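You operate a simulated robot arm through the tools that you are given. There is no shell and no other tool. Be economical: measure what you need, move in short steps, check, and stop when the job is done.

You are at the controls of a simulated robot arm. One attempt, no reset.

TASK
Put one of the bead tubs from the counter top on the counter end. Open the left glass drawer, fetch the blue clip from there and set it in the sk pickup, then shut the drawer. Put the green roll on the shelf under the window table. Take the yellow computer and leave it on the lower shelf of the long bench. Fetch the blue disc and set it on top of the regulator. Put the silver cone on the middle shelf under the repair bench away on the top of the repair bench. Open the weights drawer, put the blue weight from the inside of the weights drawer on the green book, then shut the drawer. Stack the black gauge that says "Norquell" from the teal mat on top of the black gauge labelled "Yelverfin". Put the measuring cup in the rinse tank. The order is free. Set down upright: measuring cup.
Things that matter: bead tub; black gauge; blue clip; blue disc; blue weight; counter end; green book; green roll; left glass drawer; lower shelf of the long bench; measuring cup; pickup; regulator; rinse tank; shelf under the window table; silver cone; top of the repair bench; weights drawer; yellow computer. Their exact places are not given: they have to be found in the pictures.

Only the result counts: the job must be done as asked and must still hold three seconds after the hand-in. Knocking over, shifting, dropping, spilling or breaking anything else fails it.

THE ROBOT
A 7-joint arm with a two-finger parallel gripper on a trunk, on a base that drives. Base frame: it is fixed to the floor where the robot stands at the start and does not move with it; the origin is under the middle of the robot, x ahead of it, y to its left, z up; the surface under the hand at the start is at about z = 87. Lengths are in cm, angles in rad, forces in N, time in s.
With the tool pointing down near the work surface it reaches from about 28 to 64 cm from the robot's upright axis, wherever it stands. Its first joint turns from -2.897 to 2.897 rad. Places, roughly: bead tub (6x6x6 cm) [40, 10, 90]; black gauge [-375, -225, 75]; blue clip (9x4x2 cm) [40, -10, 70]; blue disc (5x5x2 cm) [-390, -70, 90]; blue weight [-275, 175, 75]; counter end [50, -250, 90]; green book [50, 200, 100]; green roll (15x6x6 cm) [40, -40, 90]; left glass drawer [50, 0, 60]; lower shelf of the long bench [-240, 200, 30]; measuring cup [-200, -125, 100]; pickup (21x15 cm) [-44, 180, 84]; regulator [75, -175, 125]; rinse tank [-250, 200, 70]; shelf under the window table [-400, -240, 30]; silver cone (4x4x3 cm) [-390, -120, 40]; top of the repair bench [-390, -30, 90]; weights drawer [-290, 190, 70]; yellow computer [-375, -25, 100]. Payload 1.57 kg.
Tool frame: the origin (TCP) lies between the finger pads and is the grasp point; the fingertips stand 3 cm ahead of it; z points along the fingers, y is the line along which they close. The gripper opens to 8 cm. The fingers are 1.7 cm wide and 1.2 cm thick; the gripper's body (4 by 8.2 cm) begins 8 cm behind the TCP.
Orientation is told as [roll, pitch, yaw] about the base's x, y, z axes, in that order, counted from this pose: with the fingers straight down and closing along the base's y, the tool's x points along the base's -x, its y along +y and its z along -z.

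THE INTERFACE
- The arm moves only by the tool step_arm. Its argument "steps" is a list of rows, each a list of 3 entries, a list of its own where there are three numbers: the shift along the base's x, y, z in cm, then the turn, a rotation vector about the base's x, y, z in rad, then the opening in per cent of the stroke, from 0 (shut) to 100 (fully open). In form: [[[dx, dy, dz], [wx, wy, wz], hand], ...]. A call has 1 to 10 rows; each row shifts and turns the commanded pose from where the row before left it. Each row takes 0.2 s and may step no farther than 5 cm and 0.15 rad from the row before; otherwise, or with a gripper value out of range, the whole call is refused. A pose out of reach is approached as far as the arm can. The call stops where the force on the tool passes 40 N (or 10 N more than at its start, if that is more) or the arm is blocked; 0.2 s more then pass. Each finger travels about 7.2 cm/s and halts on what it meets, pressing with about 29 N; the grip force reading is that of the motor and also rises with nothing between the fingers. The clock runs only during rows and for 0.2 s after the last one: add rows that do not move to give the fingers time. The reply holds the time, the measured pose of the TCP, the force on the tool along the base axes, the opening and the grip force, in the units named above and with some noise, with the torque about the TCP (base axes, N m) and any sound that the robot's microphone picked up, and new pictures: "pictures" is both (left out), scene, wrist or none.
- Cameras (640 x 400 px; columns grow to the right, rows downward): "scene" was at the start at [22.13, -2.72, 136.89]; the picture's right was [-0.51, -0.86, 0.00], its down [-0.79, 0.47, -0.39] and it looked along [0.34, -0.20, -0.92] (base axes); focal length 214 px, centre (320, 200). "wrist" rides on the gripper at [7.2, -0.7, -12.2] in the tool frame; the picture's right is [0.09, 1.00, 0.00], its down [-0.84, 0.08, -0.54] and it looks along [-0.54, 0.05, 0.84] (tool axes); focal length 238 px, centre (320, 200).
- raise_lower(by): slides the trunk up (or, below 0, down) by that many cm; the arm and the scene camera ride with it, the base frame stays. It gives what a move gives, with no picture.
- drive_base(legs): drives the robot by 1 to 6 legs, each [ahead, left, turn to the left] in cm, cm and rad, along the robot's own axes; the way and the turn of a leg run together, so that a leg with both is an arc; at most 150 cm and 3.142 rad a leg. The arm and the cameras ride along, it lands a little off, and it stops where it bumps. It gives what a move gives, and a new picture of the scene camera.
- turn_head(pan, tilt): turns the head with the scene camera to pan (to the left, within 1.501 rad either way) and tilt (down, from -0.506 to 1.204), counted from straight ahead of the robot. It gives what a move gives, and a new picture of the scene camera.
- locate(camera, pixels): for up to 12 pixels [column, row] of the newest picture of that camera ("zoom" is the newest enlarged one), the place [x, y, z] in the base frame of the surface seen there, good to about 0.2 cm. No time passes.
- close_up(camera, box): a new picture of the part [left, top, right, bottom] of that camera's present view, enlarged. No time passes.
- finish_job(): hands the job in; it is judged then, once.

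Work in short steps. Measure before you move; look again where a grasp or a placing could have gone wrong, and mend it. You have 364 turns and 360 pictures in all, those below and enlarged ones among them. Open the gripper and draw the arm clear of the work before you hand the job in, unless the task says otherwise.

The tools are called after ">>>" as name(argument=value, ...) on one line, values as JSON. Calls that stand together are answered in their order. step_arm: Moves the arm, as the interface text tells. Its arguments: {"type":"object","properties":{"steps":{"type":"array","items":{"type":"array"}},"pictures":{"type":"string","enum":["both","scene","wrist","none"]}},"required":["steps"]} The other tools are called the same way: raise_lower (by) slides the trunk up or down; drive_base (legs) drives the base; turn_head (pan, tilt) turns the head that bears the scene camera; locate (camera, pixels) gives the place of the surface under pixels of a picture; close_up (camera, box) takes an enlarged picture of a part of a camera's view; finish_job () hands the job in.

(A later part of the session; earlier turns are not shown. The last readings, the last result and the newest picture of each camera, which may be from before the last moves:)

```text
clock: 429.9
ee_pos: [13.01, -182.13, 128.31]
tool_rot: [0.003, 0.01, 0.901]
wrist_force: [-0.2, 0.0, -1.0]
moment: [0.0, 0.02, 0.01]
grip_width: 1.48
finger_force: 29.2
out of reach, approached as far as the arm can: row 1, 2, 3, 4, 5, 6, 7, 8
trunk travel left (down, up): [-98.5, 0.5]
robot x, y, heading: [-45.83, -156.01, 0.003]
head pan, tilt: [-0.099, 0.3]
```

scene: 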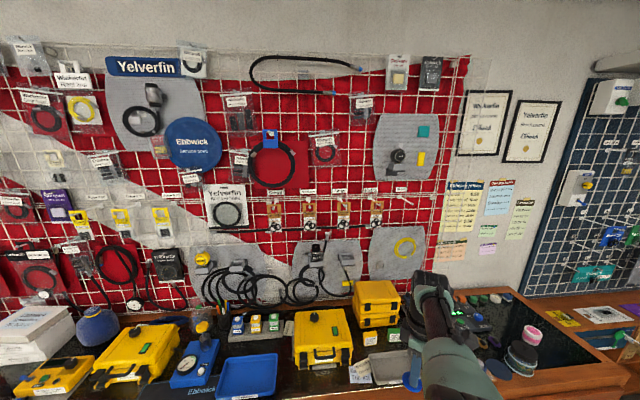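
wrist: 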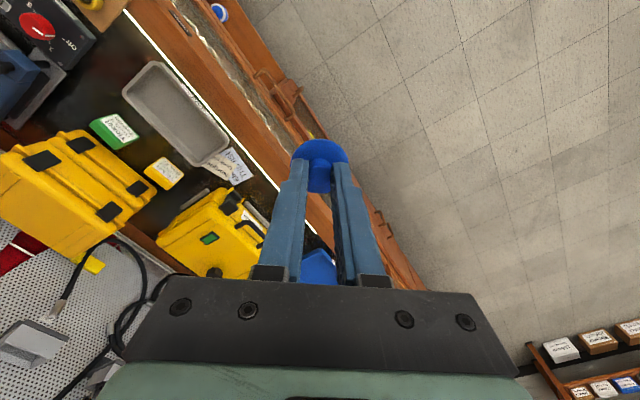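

I try the opposite: yaw back to about −0.4, then retreat.

>>> step_arm(steps=[[[0, 0, 0], [0, 0, -0.15], 0], [[0, 0, 0], [0, 0, -0.15], 0], [[0, 0, 0], [0, 0, -0.15], 0], [[0, 0, 0], [0, 0, -0.15], 0], [[0, 0, 0], [0, 0, -0.15], 0], [[0, 0, 0], [0, 0, -0.15], 0], [[0, 0, 0], [0, 0, -0.15], 0], [[0, 0, 0], [0, 0, -0.15], 0], [[-3, 0, 0], [0, 0, 0], 0], [[-3, 0, 0], [0, 0, 0], 0]], pictures="scene")

```text
clock: 432.1
ee_pos: [11.24, -184.7, 127.23]
tool_rot: [0.002, 0.01, -0.3]
wrist_force: [0.0, 0.4, 0.2]
moment: [-0.01, -0.01, 0.03]
grip_width: 1.47
finger_force: 29.7
out of reach, approached as far as the arm can: row 9, 10
trunk travel left (down, up): [-98.5, 0.5]
robot x, y, heading: [-46.29, -156.19, -0.004]
head pan, tilt: [-0.099, 0.3]
```

scene: 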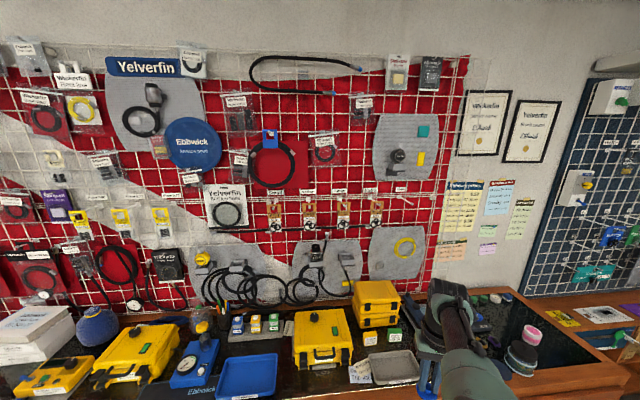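

I look down at the arm to see its configuration.

>>> turn_head(pan=-0.3, tilt=1.1)

```text
clock: 433.2
ee_pos: [11.47, -184.65, 127.18]
tool_rot: [0.001, 0.011, -0.299]
wrist_force: [0.5, -0.7, -1.2]
moment: [0.01, 0.04, 0.04]
grip_width: 1.45
finger_force: 28.5
trunk travel left (down, up): [-98.5, 0.5]
robot x, y, heading: [-46.0, -155.95, 0.002]
head pan, tilt: [-0.3, 1.1]
```

scene: 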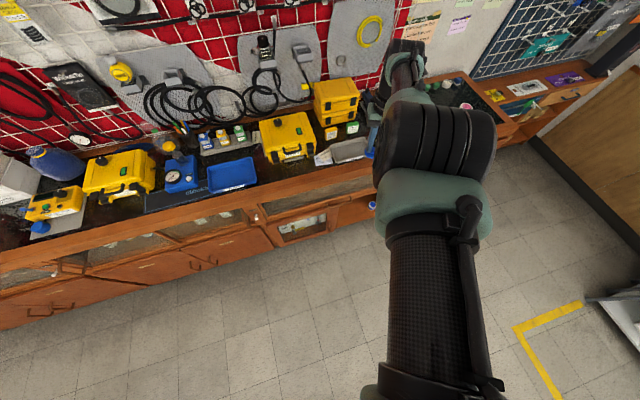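

The elbow sits centrally in front of the head, which blocks retraction. I swing the arm out to the right so the elbow passes beside the head.

>>> step_arm(steps=[[[-1.5, -4, 0], [0, 0, -0.05], 0], [[-2, -4, 0], [0, 0, -0.05], 0], [[-2, -4, 0], [0, 0, -0.05], 0], [[-2.5, -4, 0], [0, 0, -0.05], 0], [[-3, -3.5, 0], [0, 0, -0.05], 0], [[-4, -2, 0], [0, 0, -0.05], 0], [[-4, 0, 0], [0, 0, 0], 0], [[0, 0, 0], [0, 0, 0], 0]], pictures="scene")

```text
clock: 435.0
ee_pos: [-8.66, -205.94, 127.64]
tool_rot: [0.003, 0.013, -0.598]
wrist_force: [0.5, -0.4, -0.8]
moment: [-0.02, -0.01, 0.02]
grip_width: 1.44
finger_force: 29.1
out of reach, approached as far as the arm can: row 1, 2, 3, 4, 5, 6, 7
trunk travel left (down, up): [-98.5, 0.5]
robot x, y, heading: [-46.22, -156.14, -0.001]
head pan, tilt: [-0.3, 1.1]
```

scene: 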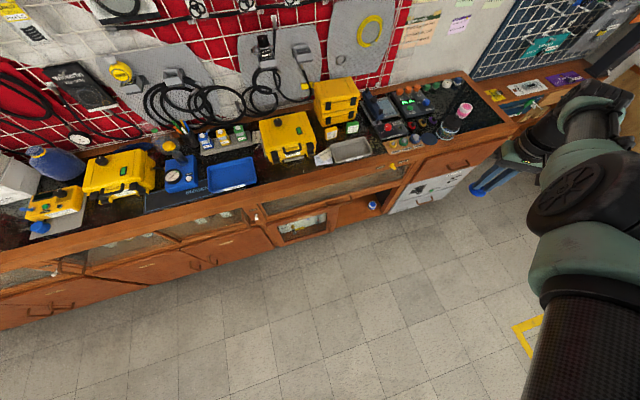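

Now at bearing about −53°. I try retracting radially.

>>> step_arm(steps=[[[-2, 3, 0], [0, 0, 0], 0], [[-2, 3, 0], [0, 0, 0], 0], [[-2, 3, 0], [0, 0, 0], 0], [[-1, 1, 4], [0, 0, 0], 0], [[0, 0, 0], [0, 0, 0], 0]], pictures="scene")

```text
clock: 436.2
ee_pos: [-9.1, -206.56, 130.08]
tool_rot: [0.001, 0.012, -0.599]
wrist_force: [-0.1, -0.1, -0.2]
moment: [-0.01, 0.01, -0.01]
grip_width: 1.48
finger_force: 29.1
out of reach, approached as far as the arm can: row 1, 2, 3, 4
trunk travel left (down, up): [-98.5, 0.5]
robot x, y, heading: [-46.15, -156.21, -0.0]
head pan, tilt: [-0.3, 1.1]
```

scene: 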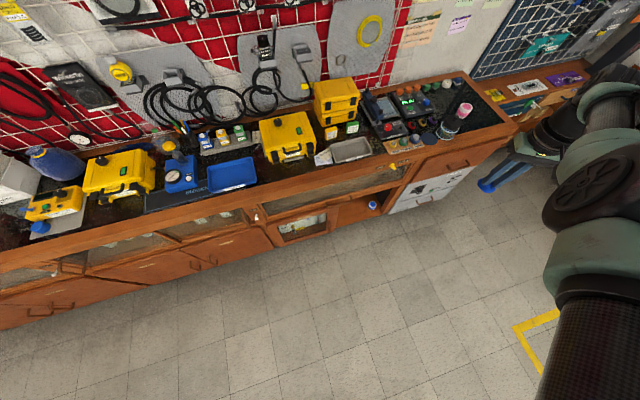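

I test whether tilting the tool outward (0.5 rad) releases the limit, then retract.

>>> step_arm(steps=[[[0, 0, 0], [-0.1, -0.075, 0], 0], [[0, 0, 0], [-0.1, -0.075, 0], 0], [[0, 0, 0], [-0.1, -0.075, 0], 0], [[0, 0, 0], [-0.1, -0.075, 0], 0], [[-2, 3, 0], [0, 0, 0], 0], [[-2, 3, 0], [0, 0, 0], 0], [[-2, 3, 0], [0, 0, 0], 0], [[0, 0, 0], [0, 0, 0], 0]], pictures="scene")

```text
clock: 438.0
ee_pos: [-4.77, -215.0, 125.8]
tool_rot: [-0.17, -0.46, -0.558]
wrist_force: [-0.5, -0.9, 0.5]
moment: [0.03, 0.03, -0.04]
grip_width: 1.46
finger_force: 28.9
out of reach, approached as far as the arm can: row 1, 2, 3, 4, 5, 6, 7
trunk travel left (down, up): [-98.5, 0.5]
robot x, y, heading: [-46.41, -156.03, -0.0]
head pan, tilt: [-0.3, 1.1]
```

scene: 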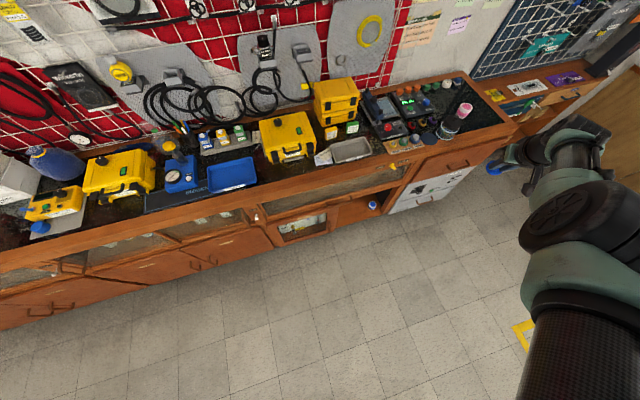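

I think joint 2 is at its limit with a low elbow. I raise the hand high (straightening the tilt) which should lift the elbow, then retract.

>>> step_arm(steps=[[[-1, 1.5, 4], [0.1, 0.075, 0], 0], [[-1, 1.5, 4], [0.1, 0.075, 0], 0], [[-1, 1.5, 4], [0.1, 0.075, 0], 0], [[-1, 1.5, 4], [0.1, 0.075, 0], 0], [[-1, 1.5, 4], [0, 0, 0], 0], [[-1, 1.5, 4], [0, 0, 0], 0], [[-2, 2, 4], [0, 0, 0], 0], [[-2, 2, 4], [0, 0, 0], 0], [[-2, 2, 3], [0, 0, 0], 0], [[0, 0, 0], [0, 0, 0], 0]], pictures="scene")

```text
clock: 440.2
ee_pos: [-16.34, -200.36, 156.28]
tool_rot: [0.002, 0.012, -0.596]
wrist_force: [0.1, -0.7, -0.4]
moment: [0.0, 0.01, 0.02]
grip_width: 1.46
finger_force: 29.8
out of reach, approached as far as the arm can: row 1, 3, 4, 5, 6
trunk travel left (down, up): [-98.5, 0.5]
robot x, y, heading: [-45.98, -156.18, -0.003]
head pan, tilt: [-0.3, 1.1]
```

scene: 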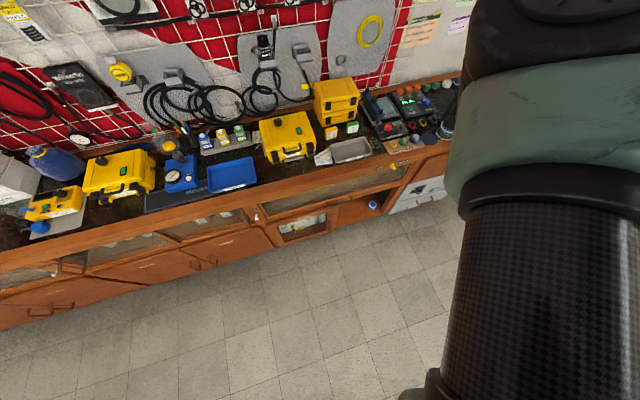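

Freed: the last rows followed. Now I bring the hand round to the front at about (52,−20) relative, z≈146, yaw 0, checking that it follows.

>>> step_arm(steps=[[[3, 3, -1], [0, 0, 0.08], 0], [[3, 3, -1], [0, 0, 0.08], 0], [[3, 3, -1], [0, 0, 0.08], 0], [[3.5, 3, -1], [0, 0, 0.08], 0], [[3.5, 3, -1], [0, 0, 0.08], 0], [[3, 3, -1], [0, 0, 0.08], 0], [[3, 3, -1], [0, 0, 0.08], 0], [[0, 2, -1], [0, 0, 0.04], 0], [[0, 0, 0], [0, 0, 0], 0]], pictures="scene")

```text
clock: 442.2
ee_pos: [5.77, -177.42, 148.59]
tool_rot: [0.0, 0.012, 0.002]
wrist_force: [0.2, -0.6, 0.4]
moment: [0.02, -0.03, -0.01]
grip_width: 1.46
finger_force: 29.1
trunk travel left (down, up): [-98.5, 0.5]
robot x, y, heading: [-45.84, -156.25, -0.003]
head pan, tilt: [-0.3, 1.1]
```

scene: 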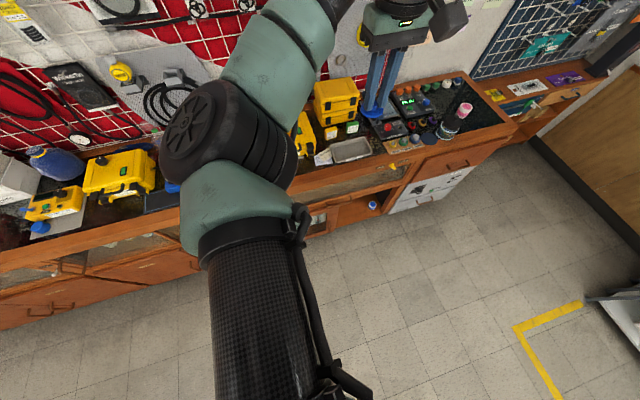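

The elbow is on the left again and everything follows. I test extending here before returning: down to z 138 and out.

>>> step_arm(steps=[[[0, 0, -4], [0, 0, 0], 0], [[0, 0, -4], [0, 0, 0], 0], [[3, 1, -2], [0, 0, 0], 0], [[4, 1, 0], [0, 0, 0], 0], [[4, 1, 0], [0, 0, 0], 0], [[4, 1, 0], [0, 0, 0], 0], [[3, 1, 0], [0, 0, 0], 0], [[0, 0, 0], [0, 0, 0], 0]], pictures="scene")

```text
clock: 444.0
ee_pos: [17.89, -172.02, 138.83]
tool_rot: [0.001, 0.008, -0.001]
wrist_force: [0.3, -0.1, 0.3]
moment: [-0.01, 0.02, 0.04]
grip_width: 1.47
finger_force: 28.7
out of reach, approached as far as the arm can: row 6, 7
trunk travel left (down, up): [-98.5, 0.5]
robot x, y, heading: [-45.82, -156.15, -0.0]
head pan, tilt: [-0.3, 1.1]
```

scene: 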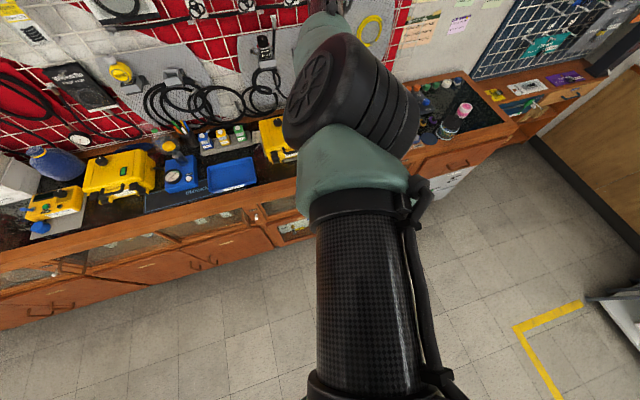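

So 65.5 cm is the true stretched reach (and a stretched arm gets stuck). I'll need the base closer and perhaps a slight forward tilt. First I unstretch by raising and retracting.

>>> step_arm(steps=[[[0, 0, 4], [0, 0, 0], 0], [[0, 0, 4], [0, 0, 0], 0], [[-1, -1, 4], [0, 0, 0], 0], [[-3, -1, 2], [0, 0, 0], 0], [[-4, -1, 0], [0, 0, 0], 0], [[0, 0, 0], [0, 0, 0], 0]], pictures="none")

>>> turn_head(pan=-0.1, tilt=0.7)

```text
clock: 445.4
ee_pos: [9.09, -174.71, 152.84]
tool_rot: [0.003, 0.01, 0.003]
wrist_force: [-0.1, 0.1, -0.6]
moment: [0.03, 0.05, -0.02]
grip_width: 1.46
finger_force: 29.4
out of reach, approached as far as the arm can: row 2
trunk travel left (down, up): [-98.5, 0.5]
robot x, y, heading: [-46.01, -156.27, -0.001]
head pan, tilt: [-0.3, 1.1]
```

```text
clock: 446.3
ee_pos: [8.92, -174.52, 152.93]
tool_rot: [0.002, 0.012, 0.003]
wrist_force: [-0.2, -0.3, -0.3]
moment: [-0.03, 0.01, 0.0]
grip_width: 1.44
finger_force: 29.3
trunk travel left (down, up): [-98.5, 0.5]
robot x, y, heading: [-46.41, -156.57, -0.0]
head pan, tilt: [-0.099, 0.7]
```

scene: 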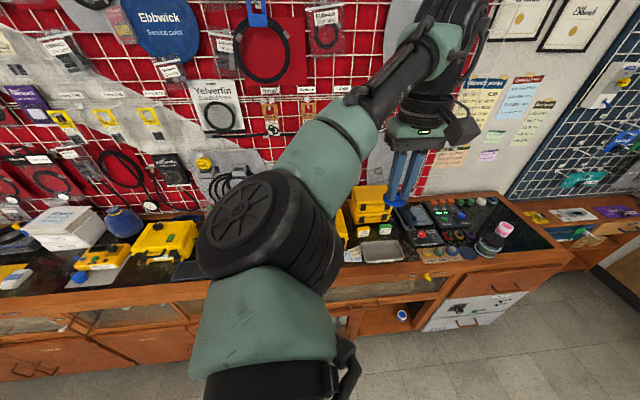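

Elbow-left pose holds. I lower to z≈141 and drive forward carefully in two legs toward the counter.

>>> step_arm(steps=[[[0, 0, -4], [0, 0, 0], 0], [[0, 0, -4], [0, 0, 0], 0], [[0, 0, -3], [0, 0, 0], 0], [[0, 0, 0], [0, 0, 0], 0]], pictures="none")

>>> drive_base(legs=[[48, 2, 0]])

>>> drive_base(legs=[[4, 0, 0]])

```text
clock: 447.3
ee_pos: [9.09, -174.77, 141.84]
tool_rot: [0.002, 0.009, 0.002]
wrist_force: [-0.4, -0.2, -0.4]
moment: [-0.05, 0.0, 0.0]
grip_width: 1.47
finger_force: 28.7
trunk travel left (down, up): [-98.5, 0.5]
robot x, y, heading: [-46.41, -156.09, -0.001]
head pan, tilt: [-0.099, 0.7]
```

```text
clock: 450.1
ee_pos: [56.29, -173.2, 141.92]
tool_rot: [0.001, 0.008, -0.001]
wrist_force: [0.3, -0.4, 0.5]
moment: [0.02, 0.0, 0.04]
grip_width: 1.47
finger_force: 29.2
trunk travel left (down, up): [-98.5, 0.5]
robot x, y, heading: [1.55, -154.29, -0.007]
head pan, tilt: [-0.099, 0.7]
```

scene: 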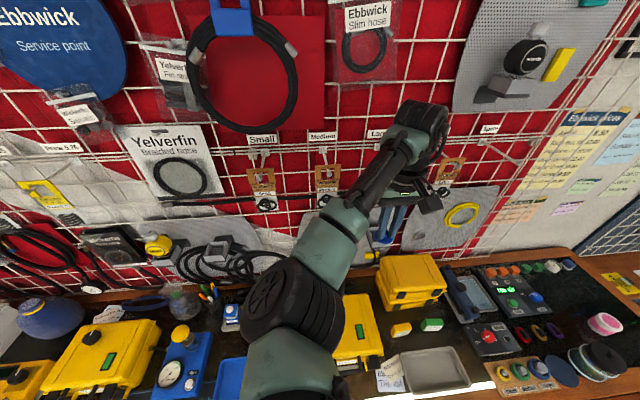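

```text
clock: 451.0
ee_pos: [59.9, -173.01, 142.05]
tool_rot: [0.001, 0.004, -0.002]
wrist_force: [-0.3, -0.1, 0.2]
moment: [0.02, -0.07, 0.0]
grip_width: 1.43
finger_force: 29.6
trunk travel left (down, up): [-98.5, 0.5]
robot x, y, heading: [5.32, -154.48, -0.007]
head pan, tilt: [-0.099, 0.7]
```

scene: 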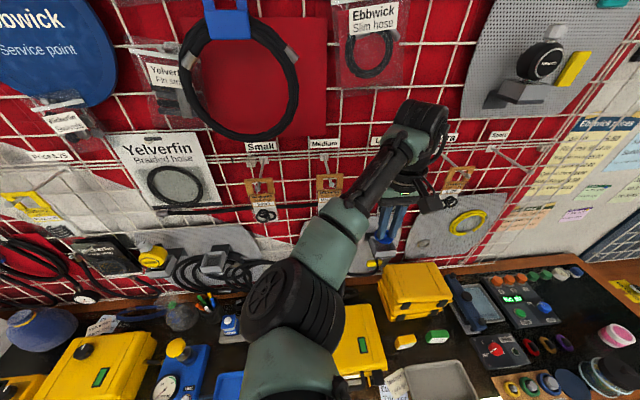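

No bump at x=5.3. I go 3 cm more.

>>> drive_base(legs=[[3.5, -1, 0.006]])

>>> turn_head(pan=-0.1, tilt=0.45)

```text
clock: 452.0
ee_pos: [63.46, -173.5, 141.93]
tool_rot: [0.01, 0.028, -0.007]
wrist_force: [0.2, -1.3, -0.6]
moment: [0.0, -0.06, -0.06]
grip_width: 1.48
finger_force: 29.4
trunk travel left (down, up): [-98.5, 0.5]
robot x, y, heading: [8.65, -155.18, 0.002]
head pan, tilt: [-0.099, 0.7]
stopped in leg 1: the force on the tool passed its limit at 77 N (the readings are from after the stop); the commanded pose is now the measured one
```

scene: 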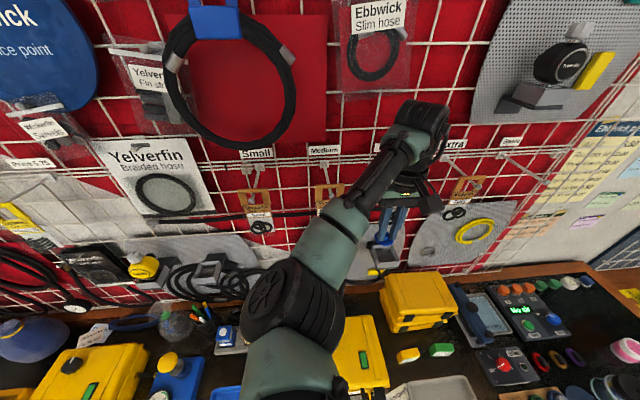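

```text
clock: 452.8
ee_pos: [63.5, -173.56, 141.82]
tool_rot: [0.01, 0.027, -0.006]
wrist_force: [-0.2, -0.1, 0.2]
moment: [0.01, -0.03, -0.01]
grip_width: 1.45
finger_force: 28.9
trunk travel left (down, up): [-98.5, 0.5]
robot x, y, heading: [8.96, -155.4, 0.001]
head pan, tilt: [-0.099, 0.45]
```

scene: 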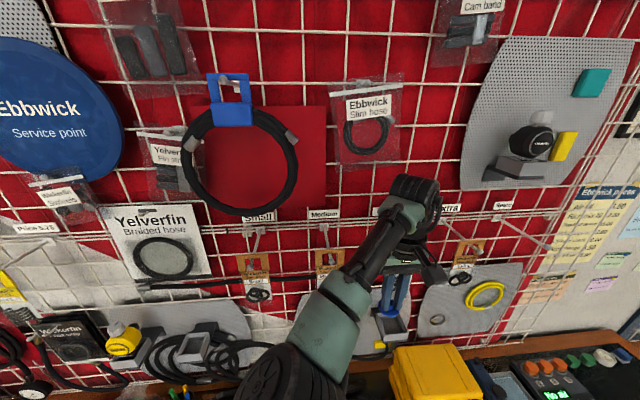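

The hand touched something (77 N) — likely the "Large" seal-ring hook. I back off 5 cm and inspect.

>>> drive_base(legs=[[-5, 0, 0]])

>>> close_up(camera="scene", box=[230, 170, 500, 350])

>>> step_arm(steps=[[[0, 0, 0], [0, 0, 0], 0]], pictures="wrist")

```text
clock: 453.7
ee_pos: [58.85, -173.7, 141.63]
tool_rot: [0.011, 0.032, -0.009]
wrist_force: [0.3, -0.5, -0.6]
moment: [0.01, 0.05, 0.05]
grip_width: 1.45
finger_force: 28.6
trunk travel left (down, up): [-98.5, 0.5]
robot x, y, heading: [3.81, -155.7, 0.002]
head pan, tilt: [-0.099, 0.45]
```

scene: 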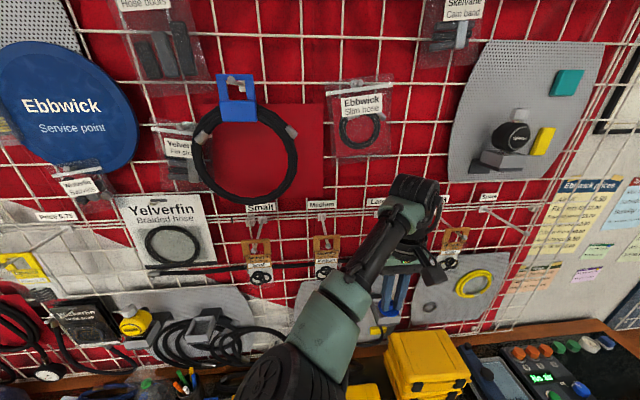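

```text
2.22 times, centred on (365, 260) of scene
```

zoom: 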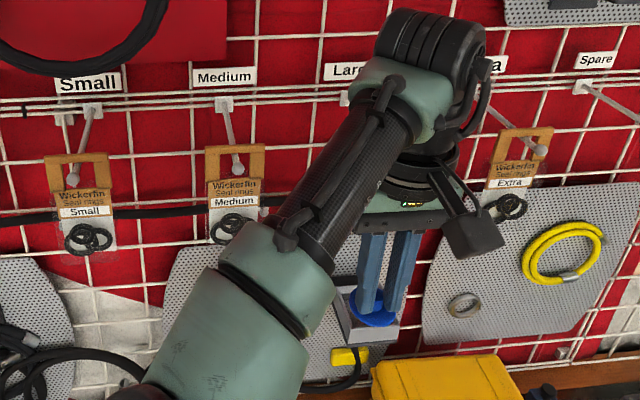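

```text
clock: 454.1
ee_pos: [58.71, -173.64, 141.87]
tool_rot: [0.011, 0.028, -0.008]
wrist_force: [0.4, -0.2, -0.3]
moment: [0.01, 0.05, 0.02]
grip_width: 1.46
finger_force: 29.2
trunk travel left (down, up): [-98.5, 0.5]
robot x, y, heading: [3.44, -155.46, -0.001]
head pan, tilt: [-0.099, 0.45]
```

wrist: 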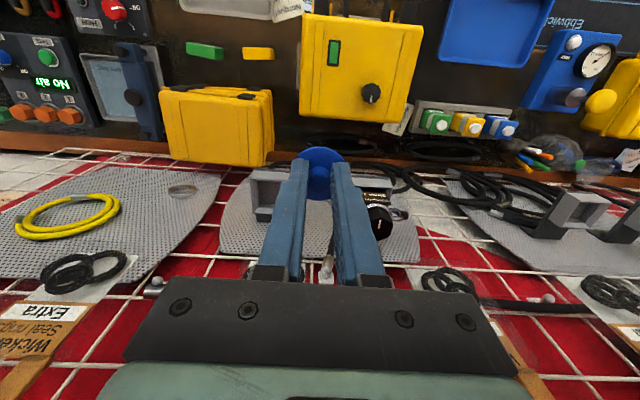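

I locate the hook tips and cards (Small, Medium, Extra) to plan a path between Medium and Large.

>>> locate(camera="zoom", pixels=[[72, 178], [240, 165], [237, 178], [540, 150], [515, 165], [85, 165], [85, 235], [235, 225], [340, 100], [380, 305], [345, 310]])

```text
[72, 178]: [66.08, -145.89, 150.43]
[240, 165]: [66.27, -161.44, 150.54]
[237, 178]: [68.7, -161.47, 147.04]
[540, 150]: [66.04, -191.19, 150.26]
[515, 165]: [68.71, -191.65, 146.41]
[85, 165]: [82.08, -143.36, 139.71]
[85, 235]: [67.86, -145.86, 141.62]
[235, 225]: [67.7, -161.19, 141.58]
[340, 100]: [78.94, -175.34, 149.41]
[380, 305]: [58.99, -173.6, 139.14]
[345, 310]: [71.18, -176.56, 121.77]
```

The hooks stick out to x=66 at z 150 with cards hanging right above the regulator, so a vertical tool can't get there. I'll set the disc down, regrip its knob with a strongly tilted tool, and slide in beneath the cards. First I back off and check the "Large" card.

>>> drive_base(legs=[[-45, 0, 0]])

>>> turn_head(pan=0.05, tilt=0.3)

>>> close_up(camera="scene", box=[250, 120, 450, 280])

```text
clock: 456.8
ee_pos: [13.66, -173.88, 141.84]
tool_rot: [0.009, 0.031, -0.015]
wrist_force: [0.8, 0.6, -1.1]
moment: [-0.04, 0.0, 0.01]
grip_width: 1.44
finger_force: 28.9
trunk travel left (down, up): [-98.5, 0.5]
robot x, y, heading: [-40.92, -155.28, -0.002]
head pan, tilt: [-0.099, 0.45]
```

scene: 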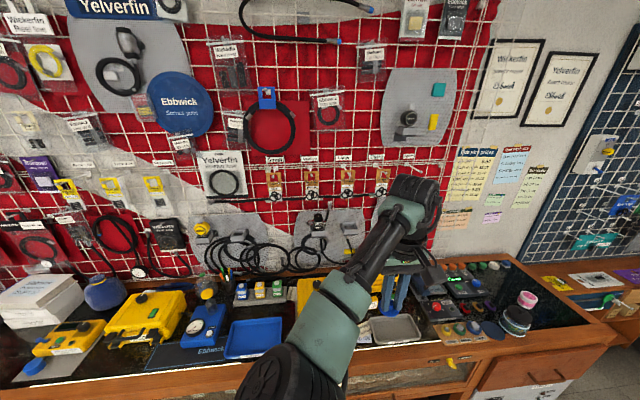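

```text
clock: 457.5
ee_pos: [13.67, -173.92, 141.91]
tool_rot: [0.01, 0.029, -0.014]
wrist_force: [-0.4, 0.7, 0.2]
moment: [0.01, 0.01, 0.02]
grip_width: 1.43
finger_force: 29.1
trunk travel left (down, up): [-98.5, 0.5]
robot x, y, heading: [-40.91, -155.12, -0.007]
head pan, tilt: [0.051, 0.3]
```

scene: 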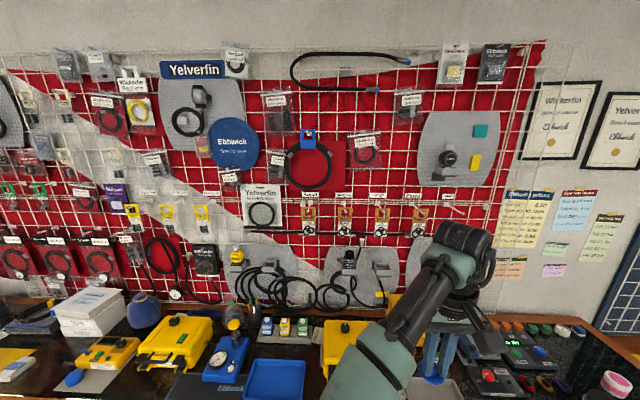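

```text
2.50 times, centred on (350, 200) of scene
```

zoom: 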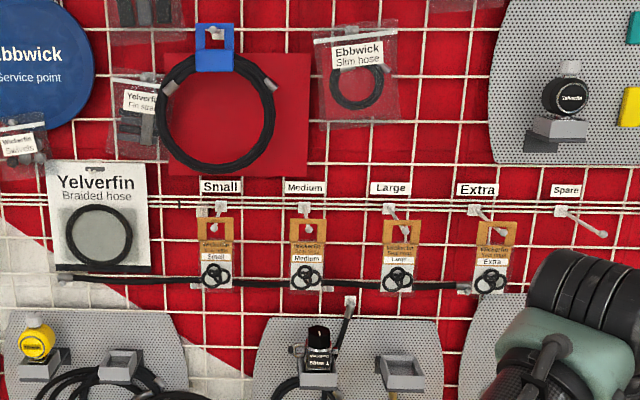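

All four cards hang in place. I measure the card bottoms and Large's position versus the others.

>>> locate(camera="zoom", pixels=[[215, 285], [307, 288], [398, 290], [491, 292], [215, 255], [307, 255], [398, 255], [491, 255], [307, 225], [398, 228], [393, 212]])

```text
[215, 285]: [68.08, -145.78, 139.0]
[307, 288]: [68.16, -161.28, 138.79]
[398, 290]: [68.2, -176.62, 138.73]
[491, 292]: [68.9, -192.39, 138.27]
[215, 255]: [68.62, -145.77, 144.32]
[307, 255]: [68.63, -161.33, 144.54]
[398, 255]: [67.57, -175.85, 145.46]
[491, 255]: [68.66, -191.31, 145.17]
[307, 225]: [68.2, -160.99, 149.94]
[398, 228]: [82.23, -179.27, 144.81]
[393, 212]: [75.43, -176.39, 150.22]
```

Cards bottom at z≈138.3, x≈68. I drive to the counter end, lower the trunk, and set the disc at about (40,−273).

>>> drive_base(legs=[[0, -99, 0]])

>>> raise_lower(by=-36)

>>> drive_base(legs=[[28, 0, 0]])

>>> turn_head(pan=-0.3, tilt=0.9)

```text
clock: 462.6
ee_pos: [13.61, -270.51, 141.9]
tool_rot: [0.012, 0.03, -0.008]
wrist_force: [-0.7, -0.4, -0.1]
moment: [-0.02, -0.04, 0.0]
grip_width: 1.47
finger_force: 29.1
trunk travel left (down, up): [-98.5, 0.5]
robot x, y, heading: [-41.04, -252.19, -0.002]
head pan, tilt: [0.051, 0.3]
```

scene: 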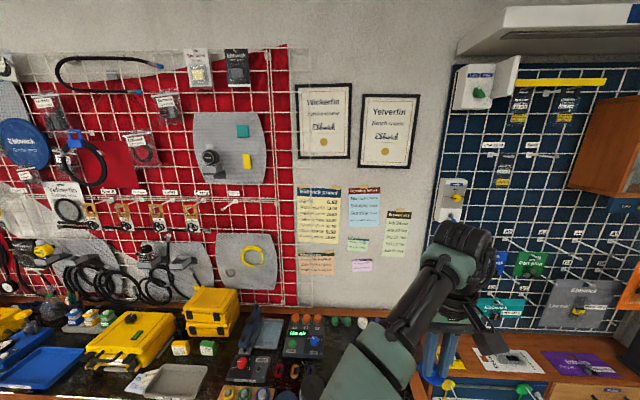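

```text
clock: 466.1
ee_pos: [13.65, -270.52, 105.95]
tool_rot: [0.01, 0.03, -0.01]
wrist_force: [1.3, -1.3, 0.3]
moment: [-0.02, 0.02, 0.0]
grip_width: 1.44
finger_force: 29.2
trunk travel left (down, up): [-62.5, 36.5]
robot x, y, heading: [-40.84, -251.81, 0.002]
head pan, tilt: [0.051, 0.3]
```

```text
clock: 468.0
ee_pos: [41.88, -270.13, 105.89]
tool_rot: [0.012, 0.031, -0.005]
wrist_force: [-0.6, -0.2, -0.4]
moment: [0.04, 0.0, 0.01]
grip_width: 1.48
finger_force: 28.8
trunk travel left (down, up): [-62.5, 36.5]
robot x, y, heading: [-12.85, -251.82, 0.005]
head pan, tilt: [0.051, 0.3]
```

scene: 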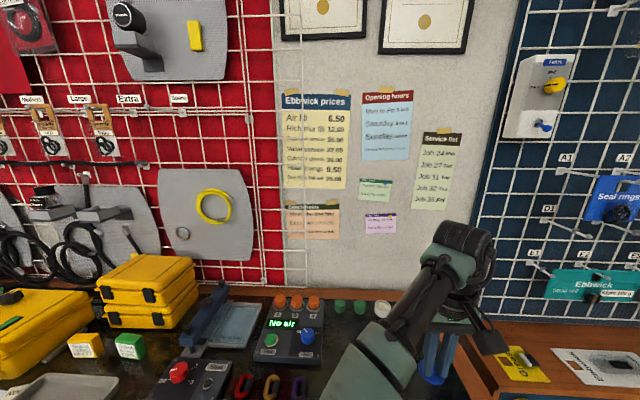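

```text
clock: 469.0
ee_pos: [41.78, -270.12, 106.05]
tool_rot: [0.01, 0.027, -0.003]
wrist_force: [-1.3, -0.3, 0.0]
moment: [-0.04, 0.0, 0.0]
grip_width: 1.47
finger_force: 28.5
trunk travel left (down, up): [-62.5, 36.5]
robot x, y, heading: [-12.61, -252.05, 0.009]
head pan, tilt: [-0.3, 0.901]
```

scene: 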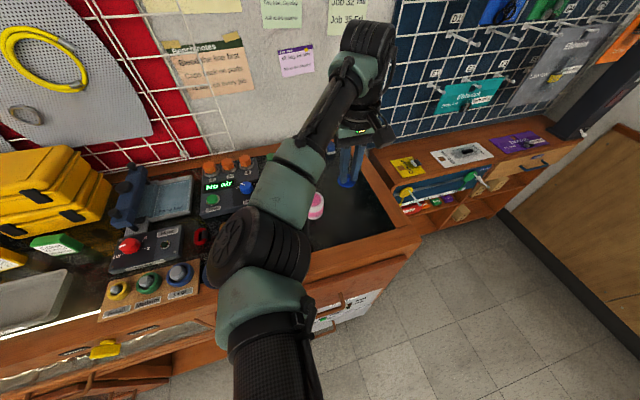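

I shift to (40,−273) and lower to the counter, then release.

>>> step_arm(steps=[[[-1.8, -2.9, -2], [0, -0.028, 0], 0], [[0, 0, -5], [0, 0, 0], 0], [[0, 0, -5], [0, 0, 0], 0], [[0, 0, -2.4], [0, 0, 0], 0], [[0, 0, -0.5], [0, 0, 0], 0], [[0, 0, 0], [0, 0, 0], 0]])

```text
clock: 470.4
ee_pos: [39.78, -272.82, 90.97]
tool_rot: [0.009, 0.001, -0.003]
wrist_force: [-0.3, 0.9, 0.2]
moment: [-0.01, 0.03, -0.01]
grip_width: 1.46
finger_force: 30.4
trunk travel left (down, up): [-62.5, 36.5]
robot x, y, heading: [-12.9, -252.26, 0.006]
head pan, tilt: [-0.3, 0.901]
```

scene: 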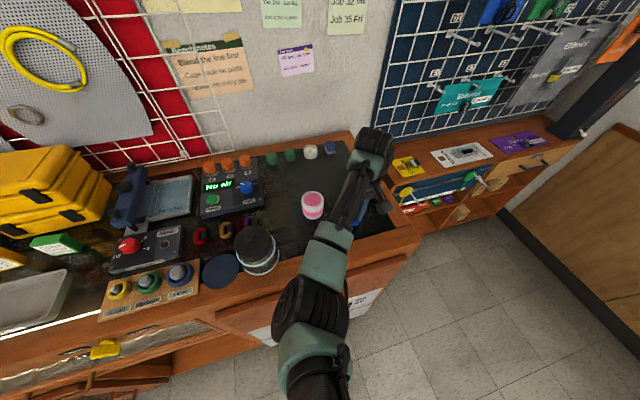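
wrist: 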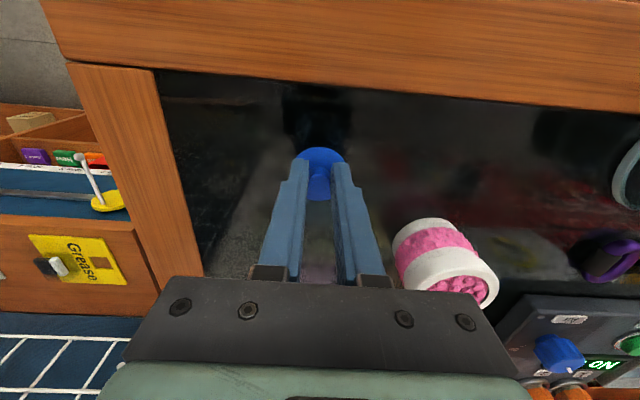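

Near the surface; I lower a hair, release (4 cm) and rise.

>>> step_arm(steps=[[[0, 0, -0.2], [0, 0, 0], 0], [[0, 0, 0], [0, 0, 0], 30], [[0, 0, 0], [0, 0, 0], 50], [[0, 0, 0], [0, 0, 0], 50], [[0, 0, 4], [0, 0, 0], 50], [[0, 0, 5], [0, 0, 0], 50], [[0, 0, 5], [0, 0, 0], 50]], pictures="wrist")

>>> locate(camera="wrist", pixels=[[322, 150], [300, 140], [340, 140], [320, 125], [320, 160]])

```text
clock: 472.0
ee_pos: [39.77, -272.85, 104.93]
tool_rot: [0.012, 0.002, -0.003]
wrist_force: [-0.1, -0.5, -0.5]
moment: [0.01, 0.01, 0.02]
grip_width: 4.0
finger_force: 0.2
trunk travel left (down, up): [-62.5, 36.5]
robot x, y, heading: [-12.93, -252.02, 0.004]
head pan, tilt: [-0.3, 0.901]
```

wrist: 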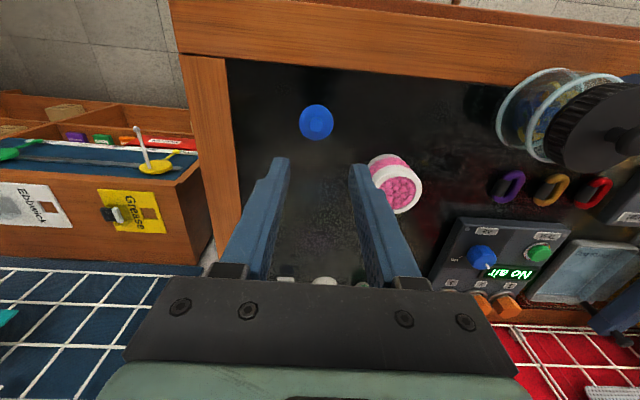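

```text
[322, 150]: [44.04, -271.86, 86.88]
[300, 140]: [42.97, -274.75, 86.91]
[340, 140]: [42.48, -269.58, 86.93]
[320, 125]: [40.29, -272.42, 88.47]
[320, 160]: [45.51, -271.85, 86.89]
```

The disc lies flat on the counter. I back off 30 cm, tilt the tool 60° forward, and measure the disc again.

>>> drive_base(legs=[[-30, 0, -0.005]])

>>> step_arm(steps=[[[0, 0, -0.5], [0, -0.131, 0], 50], [[0, 0, -0.5], [0, -0.131, 0], 50], [[0, 0, -0.5], [0, -0.131, 0], 50], [[0, 0, -0.5], [0, -0.131, 0], 50], [[0, 0, -0.5], [0, -0.131, 0], 50], [[0, 0, -0.5], [0, -0.131, 0], 50], [[0, 0, -0.5], [0, -0.131, 0], 50], [[0, 0, -0.5], [0, -0.131, 0], 50]])

```text
clock: 474.1
ee_pos: [10.33, -273.13, 104.83]
tool_rot: [0.009, 0.001, -0.008]
wrist_force: [-0.2, -0.1, 0.0]
moment: [0.0, 0.0, -0.02]
grip_width: 3.98
finger_force: 0.1
trunk travel left (down, up): [-62.5, 36.5]
robot x, y, heading: [-42.55, -252.23, 0.008]
head pan, tilt: [-0.3, 0.901]
```

scene: 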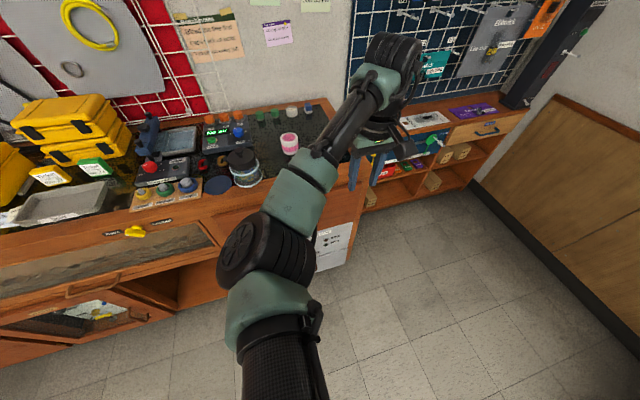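

```text
clock: 475.9
ee_pos: [10.3, -273.13, 100.82]
tool_rot: [0.023, -1.05, -0.015]
wrist_force: [0.2, -0.3, 0.5]
moment: [0.03, 0.0, 0.03]
grip_width: 4.01
finger_force: 0.2
trunk travel left (down, up): [-62.5, 36.5]
robot x, y, heading: [-42.62, -252.07, 0.005]
head pan, tilt: [-0.3, 0.901]
```

scene: 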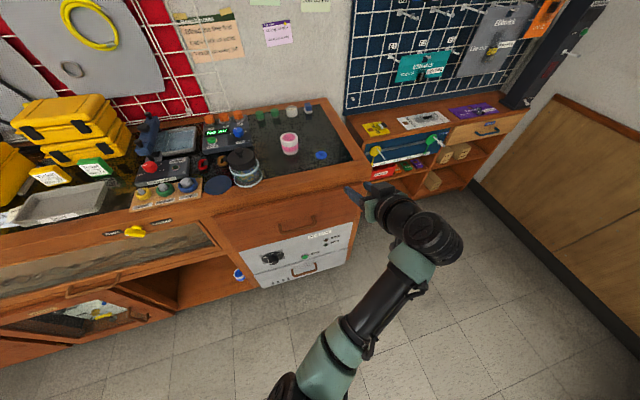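
wrist: 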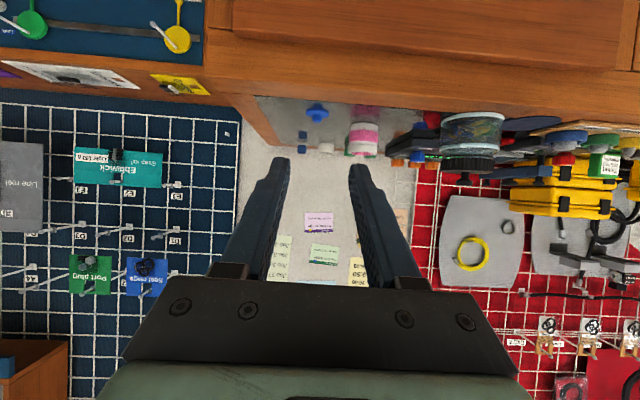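

>>> close_up(camera="wrist", box=[290, 90, 350, 130])

>>> locate(camera="zoom", pixels=[[290, 195], [290, 215], [200, 190], [370, 190], [270, 225], [310, 225], [290, 160]])

```text
10.00 times, centred on (320, 110) of wrist
```

zoom: 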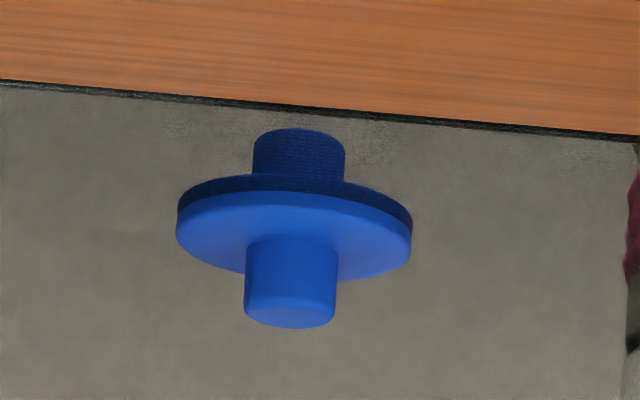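

```text
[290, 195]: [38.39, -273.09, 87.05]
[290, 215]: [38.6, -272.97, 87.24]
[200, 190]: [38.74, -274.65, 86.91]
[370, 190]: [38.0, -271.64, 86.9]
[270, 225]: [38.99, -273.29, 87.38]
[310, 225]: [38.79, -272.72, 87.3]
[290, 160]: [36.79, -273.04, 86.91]
```

I locate the knob faces.

>>> locate(camera="zoom", pixels=[[290, 265], [290, 285], [290, 312], [290, 320], [255, 280], [328, 280], [240, 262], [290, 240]])

```text
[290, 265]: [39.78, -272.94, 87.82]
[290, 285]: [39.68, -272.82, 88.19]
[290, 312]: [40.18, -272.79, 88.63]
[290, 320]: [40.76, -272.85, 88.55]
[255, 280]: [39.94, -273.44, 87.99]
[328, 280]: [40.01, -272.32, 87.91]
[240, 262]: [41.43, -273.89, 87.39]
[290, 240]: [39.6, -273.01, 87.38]
```

Knob centre (40.35,−272.85), z 87.4–88.6. I lower to z 91.5, drive in 22 cm, then fine approach.

>>> step_arm(steps=[[[0, 0, -4.5], [0, 0, 0], 50], [[0, 0.2, -4.8], [0, 0, 0], 50], [[0, 0, 0], [0, 0, 0], 50]], pictures="none")

>>> drive_base(legs=[[22, 0, 0]])

>>> step_arm(steps=[[[0, 0, 0], [0, 0, 0], 50]], pictures="wrist")

>>> locate(camera="wrist", pixels=[[316, 150], [316, 160], [310, 165], [318, 172], [322, 165]])

```text
clock: 476.7
ee_pos: [10.16, -272.95, 91.56]
tool_rot: [0.026, -1.049, -0.014]
wrist_force: [-0.2, -0.5, -0.5]
moment: [-0.01, 0.01, 0.03]
grip_width: 4.01
finger_force: 0.0
trunk travel left (down, up): [-62.5, 36.5]
robot x, y, heading: [-42.39, -252.33, 0.003]
head pan, tilt: [-0.3, 0.901]
```

```text
clock: 478.3
ee_pos: [31.49, -272.82, 91.46]
tool_rot: [0.022, -1.047, -0.012]
wrist_force: [-0.5, -1.1, -0.1]
moment: [-0.03, 0.0, 0.04]
grip_width: 4.03
finger_force: 0.0
trunk travel left (down, up): [-62.5, 36.5]
robot x, y, heading: [-21.04, -251.97, 0.007]
head pan, tilt: [-0.3, 0.901]
```

scene: 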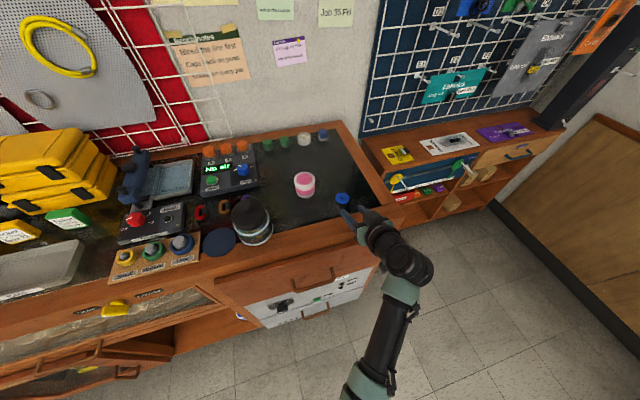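

```text
clock: 478.7
ee_pos: [31.41, -272.85, 91.56]
tool_rot: [0.023, -1.047, -0.012]
wrist_force: [-0.7, -0.3, -0.1]
moment: [-0.01, 0.0, 0.02]
grip_width: 4.0
finger_force: 0.1
trunk travel left (down, up): [-62.5, 36.5]
robot x, y, heading: [-21.33, -252.1, 0.002]
head pan, tilt: [-0.3, 0.901]
```

wrist: 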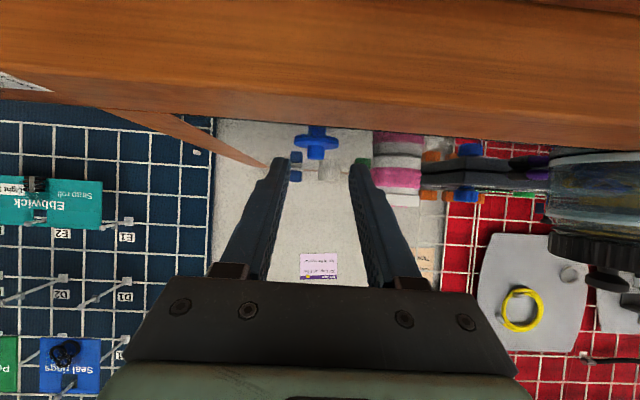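

```text
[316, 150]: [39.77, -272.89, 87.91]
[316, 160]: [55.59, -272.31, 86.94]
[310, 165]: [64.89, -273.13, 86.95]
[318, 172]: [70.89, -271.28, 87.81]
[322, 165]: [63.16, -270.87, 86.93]
```

Aligned. I move in 6.8 cm, lower 1.7, and grip the knob.

>>> step_arm(steps=[[[3, 0, -0.6], [0, 0, 0], 50], [[3.8, 0, -0.6], [0, 0, 0], 50], [[0, 0, -0.55], [0, 0, 0], 50], [[0, 0, 0], [0, 0, 0], 50], [[0, 0, 0], [0, 0, 0], 0], [[0, 0, 0], [0, 0, 0], 0], [[0, 0, 0], [0, 0, 0], 0]], pictures="wrist")

>>> close_up(camera="wrist", box=[270, 120, 370, 200])

```text
clock: 480.3
ee_pos: [38.25, -272.77, 89.69]
tool_rot: [0.023, -1.049, -0.012]
wrist_force: [0.5, -0.5, 0.7]
moment: [-0.04, 0.0, -0.03]
grip_width: 1.46
finger_force: 29.1
trunk travel left (down, up): [-62.5, 36.5]
robot x, y, heading: [-21.28, -252.24, 0.003]
head pan, tilt: [-0.3, 0.901]
```

wrist: 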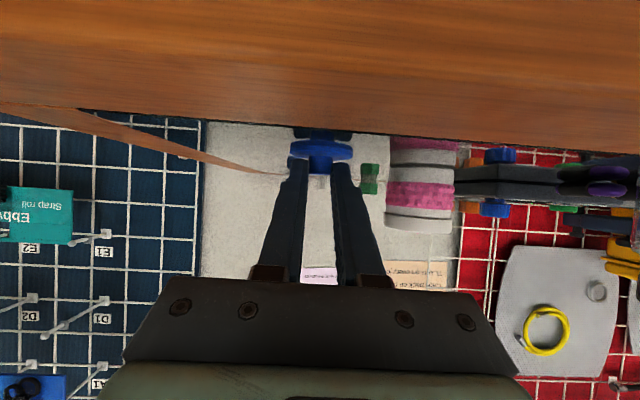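

```text
5.00 times, centred on (320, 160) of wrist
```

zoom: 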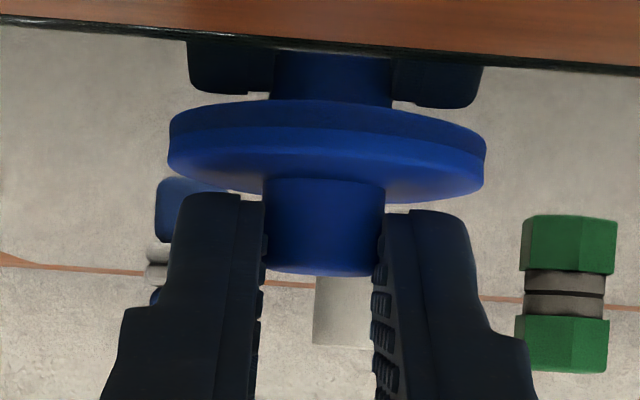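

Excellent grip: disc base is 2.77 below and its centre 2.1 ahead of the TCP. I lift, back off, raise the trunk and drive to the regulator.

>>> step_arm(steps=[[[0, 0, 2], [0, 0, 0], 0], [[0, 0, 4], [0, 0, 0], 0], [[0, 0, 4], [0, 0, 0], 0]], pictures="wrist")

>>> drive_base(legs=[[-22, 0, 0]])

>>> raise_lower(by=34)

>>> drive_base(legs=[[0, 108, 0]])

>>> turn_head(pan=-0.15, tilt=0.4)

```text
clock: 481.1
ee_pos: [38.42, -272.83, 99.78]
tool_rot: [0.026, -1.047, -0.013]
wrist_force: [-0.7, -0.2, -0.8]
moment: [-0.02, 0.03, 0.02]
grip_width: 1.47
finger_force: 28.8
trunk travel left (down, up): [-62.5, 36.5]
robot x, y, heading: [-21.13, -252.32, 0.005]
head pan, tilt: [-0.3, 0.901]
```

wrist: 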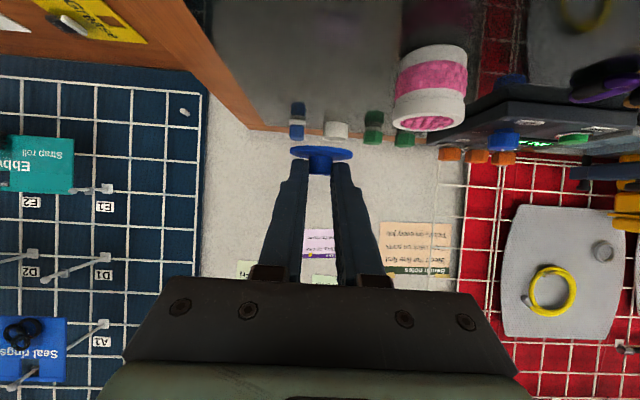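

```text
clock: 482.8
ee_pos: [16.05, -273.06, 99.79]
tool_rot: [0.022, -1.05, -0.015]
wrist_force: [-0.2, 0.5, -0.2]
moment: [0.02, 0.01, 0.03]
grip_width: 1.44
finger_force: 28.9
trunk travel left (down, up): [-62.5, 36.5]
robot x, y, heading: [-43.7, -252.28, 0.006]
head pan, tilt: [-0.3, 0.901]
```

scene: 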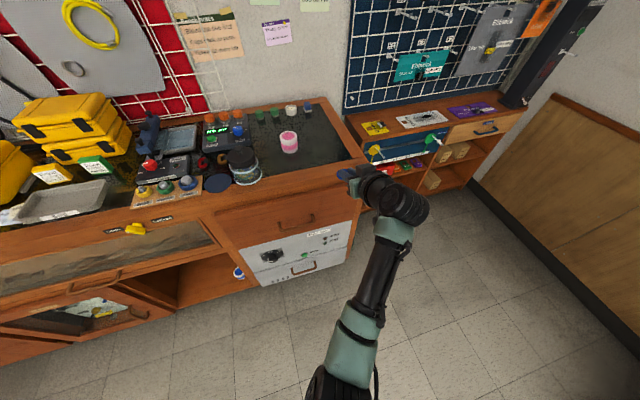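

```text
clock: 486.1
ee_pos: [16.13, -273.01, 133.75]
tool_rot: [0.023, -1.048, -0.013]
wrist_force: [-0.7, -0.3, 0.6]
moment: [0.04, -0.02, 0.04]
grip_width: 1.44
finger_force: 28.7
trunk travel left (down, up): [-96.5, 2.5]
robot x, y, heading: [-43.75, -252.08, -0.003]
head pan, tilt: [-0.3, 0.901]
```

```text
clock: 491.8
ee_pos: [15.67, -163.7, 133.79]
tool_rot: [0.023, -1.047, -0.011]
wrist_force: [-0.9, -0.7, -0.2]
moment: [0.03, 0.0, -0.02]
grip_width: 1.47
finger_force: 29.6
trunk travel left (down, up): [-96.5, 2.5]
robot x, y, heading: [-43.77, -143.14, 0.004]
head pan, tilt: [-0.3, 0.901]
```

scene: 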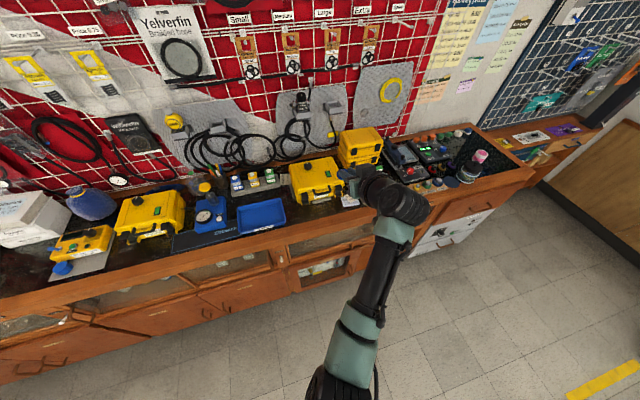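

```text
clock: 492.7
ee_pos: [15.72, -163.71, 133.83]
tool_rot: [0.022, -1.048, -0.01]
wrist_force: [-1.0, -0.4, -0.1]
moment: [0.0, 0.06, -0.01]
grip_width: 1.48
finger_force: 28.8
trunk travel left (down, up): [-96.5, 2.5]
robot x, y, heading: [-43.79, -142.99, 0.003]
head pan, tilt: [-0.15, 0.4]
```

scene: 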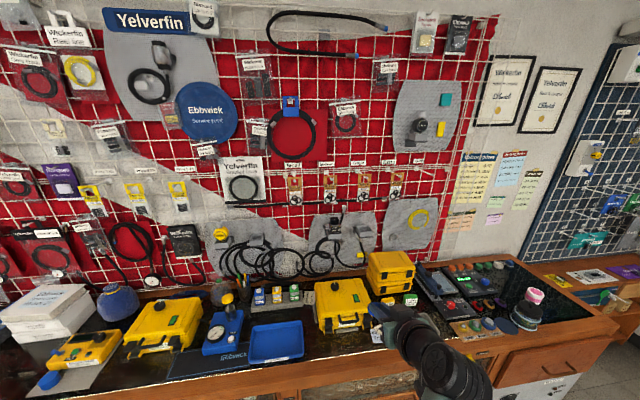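

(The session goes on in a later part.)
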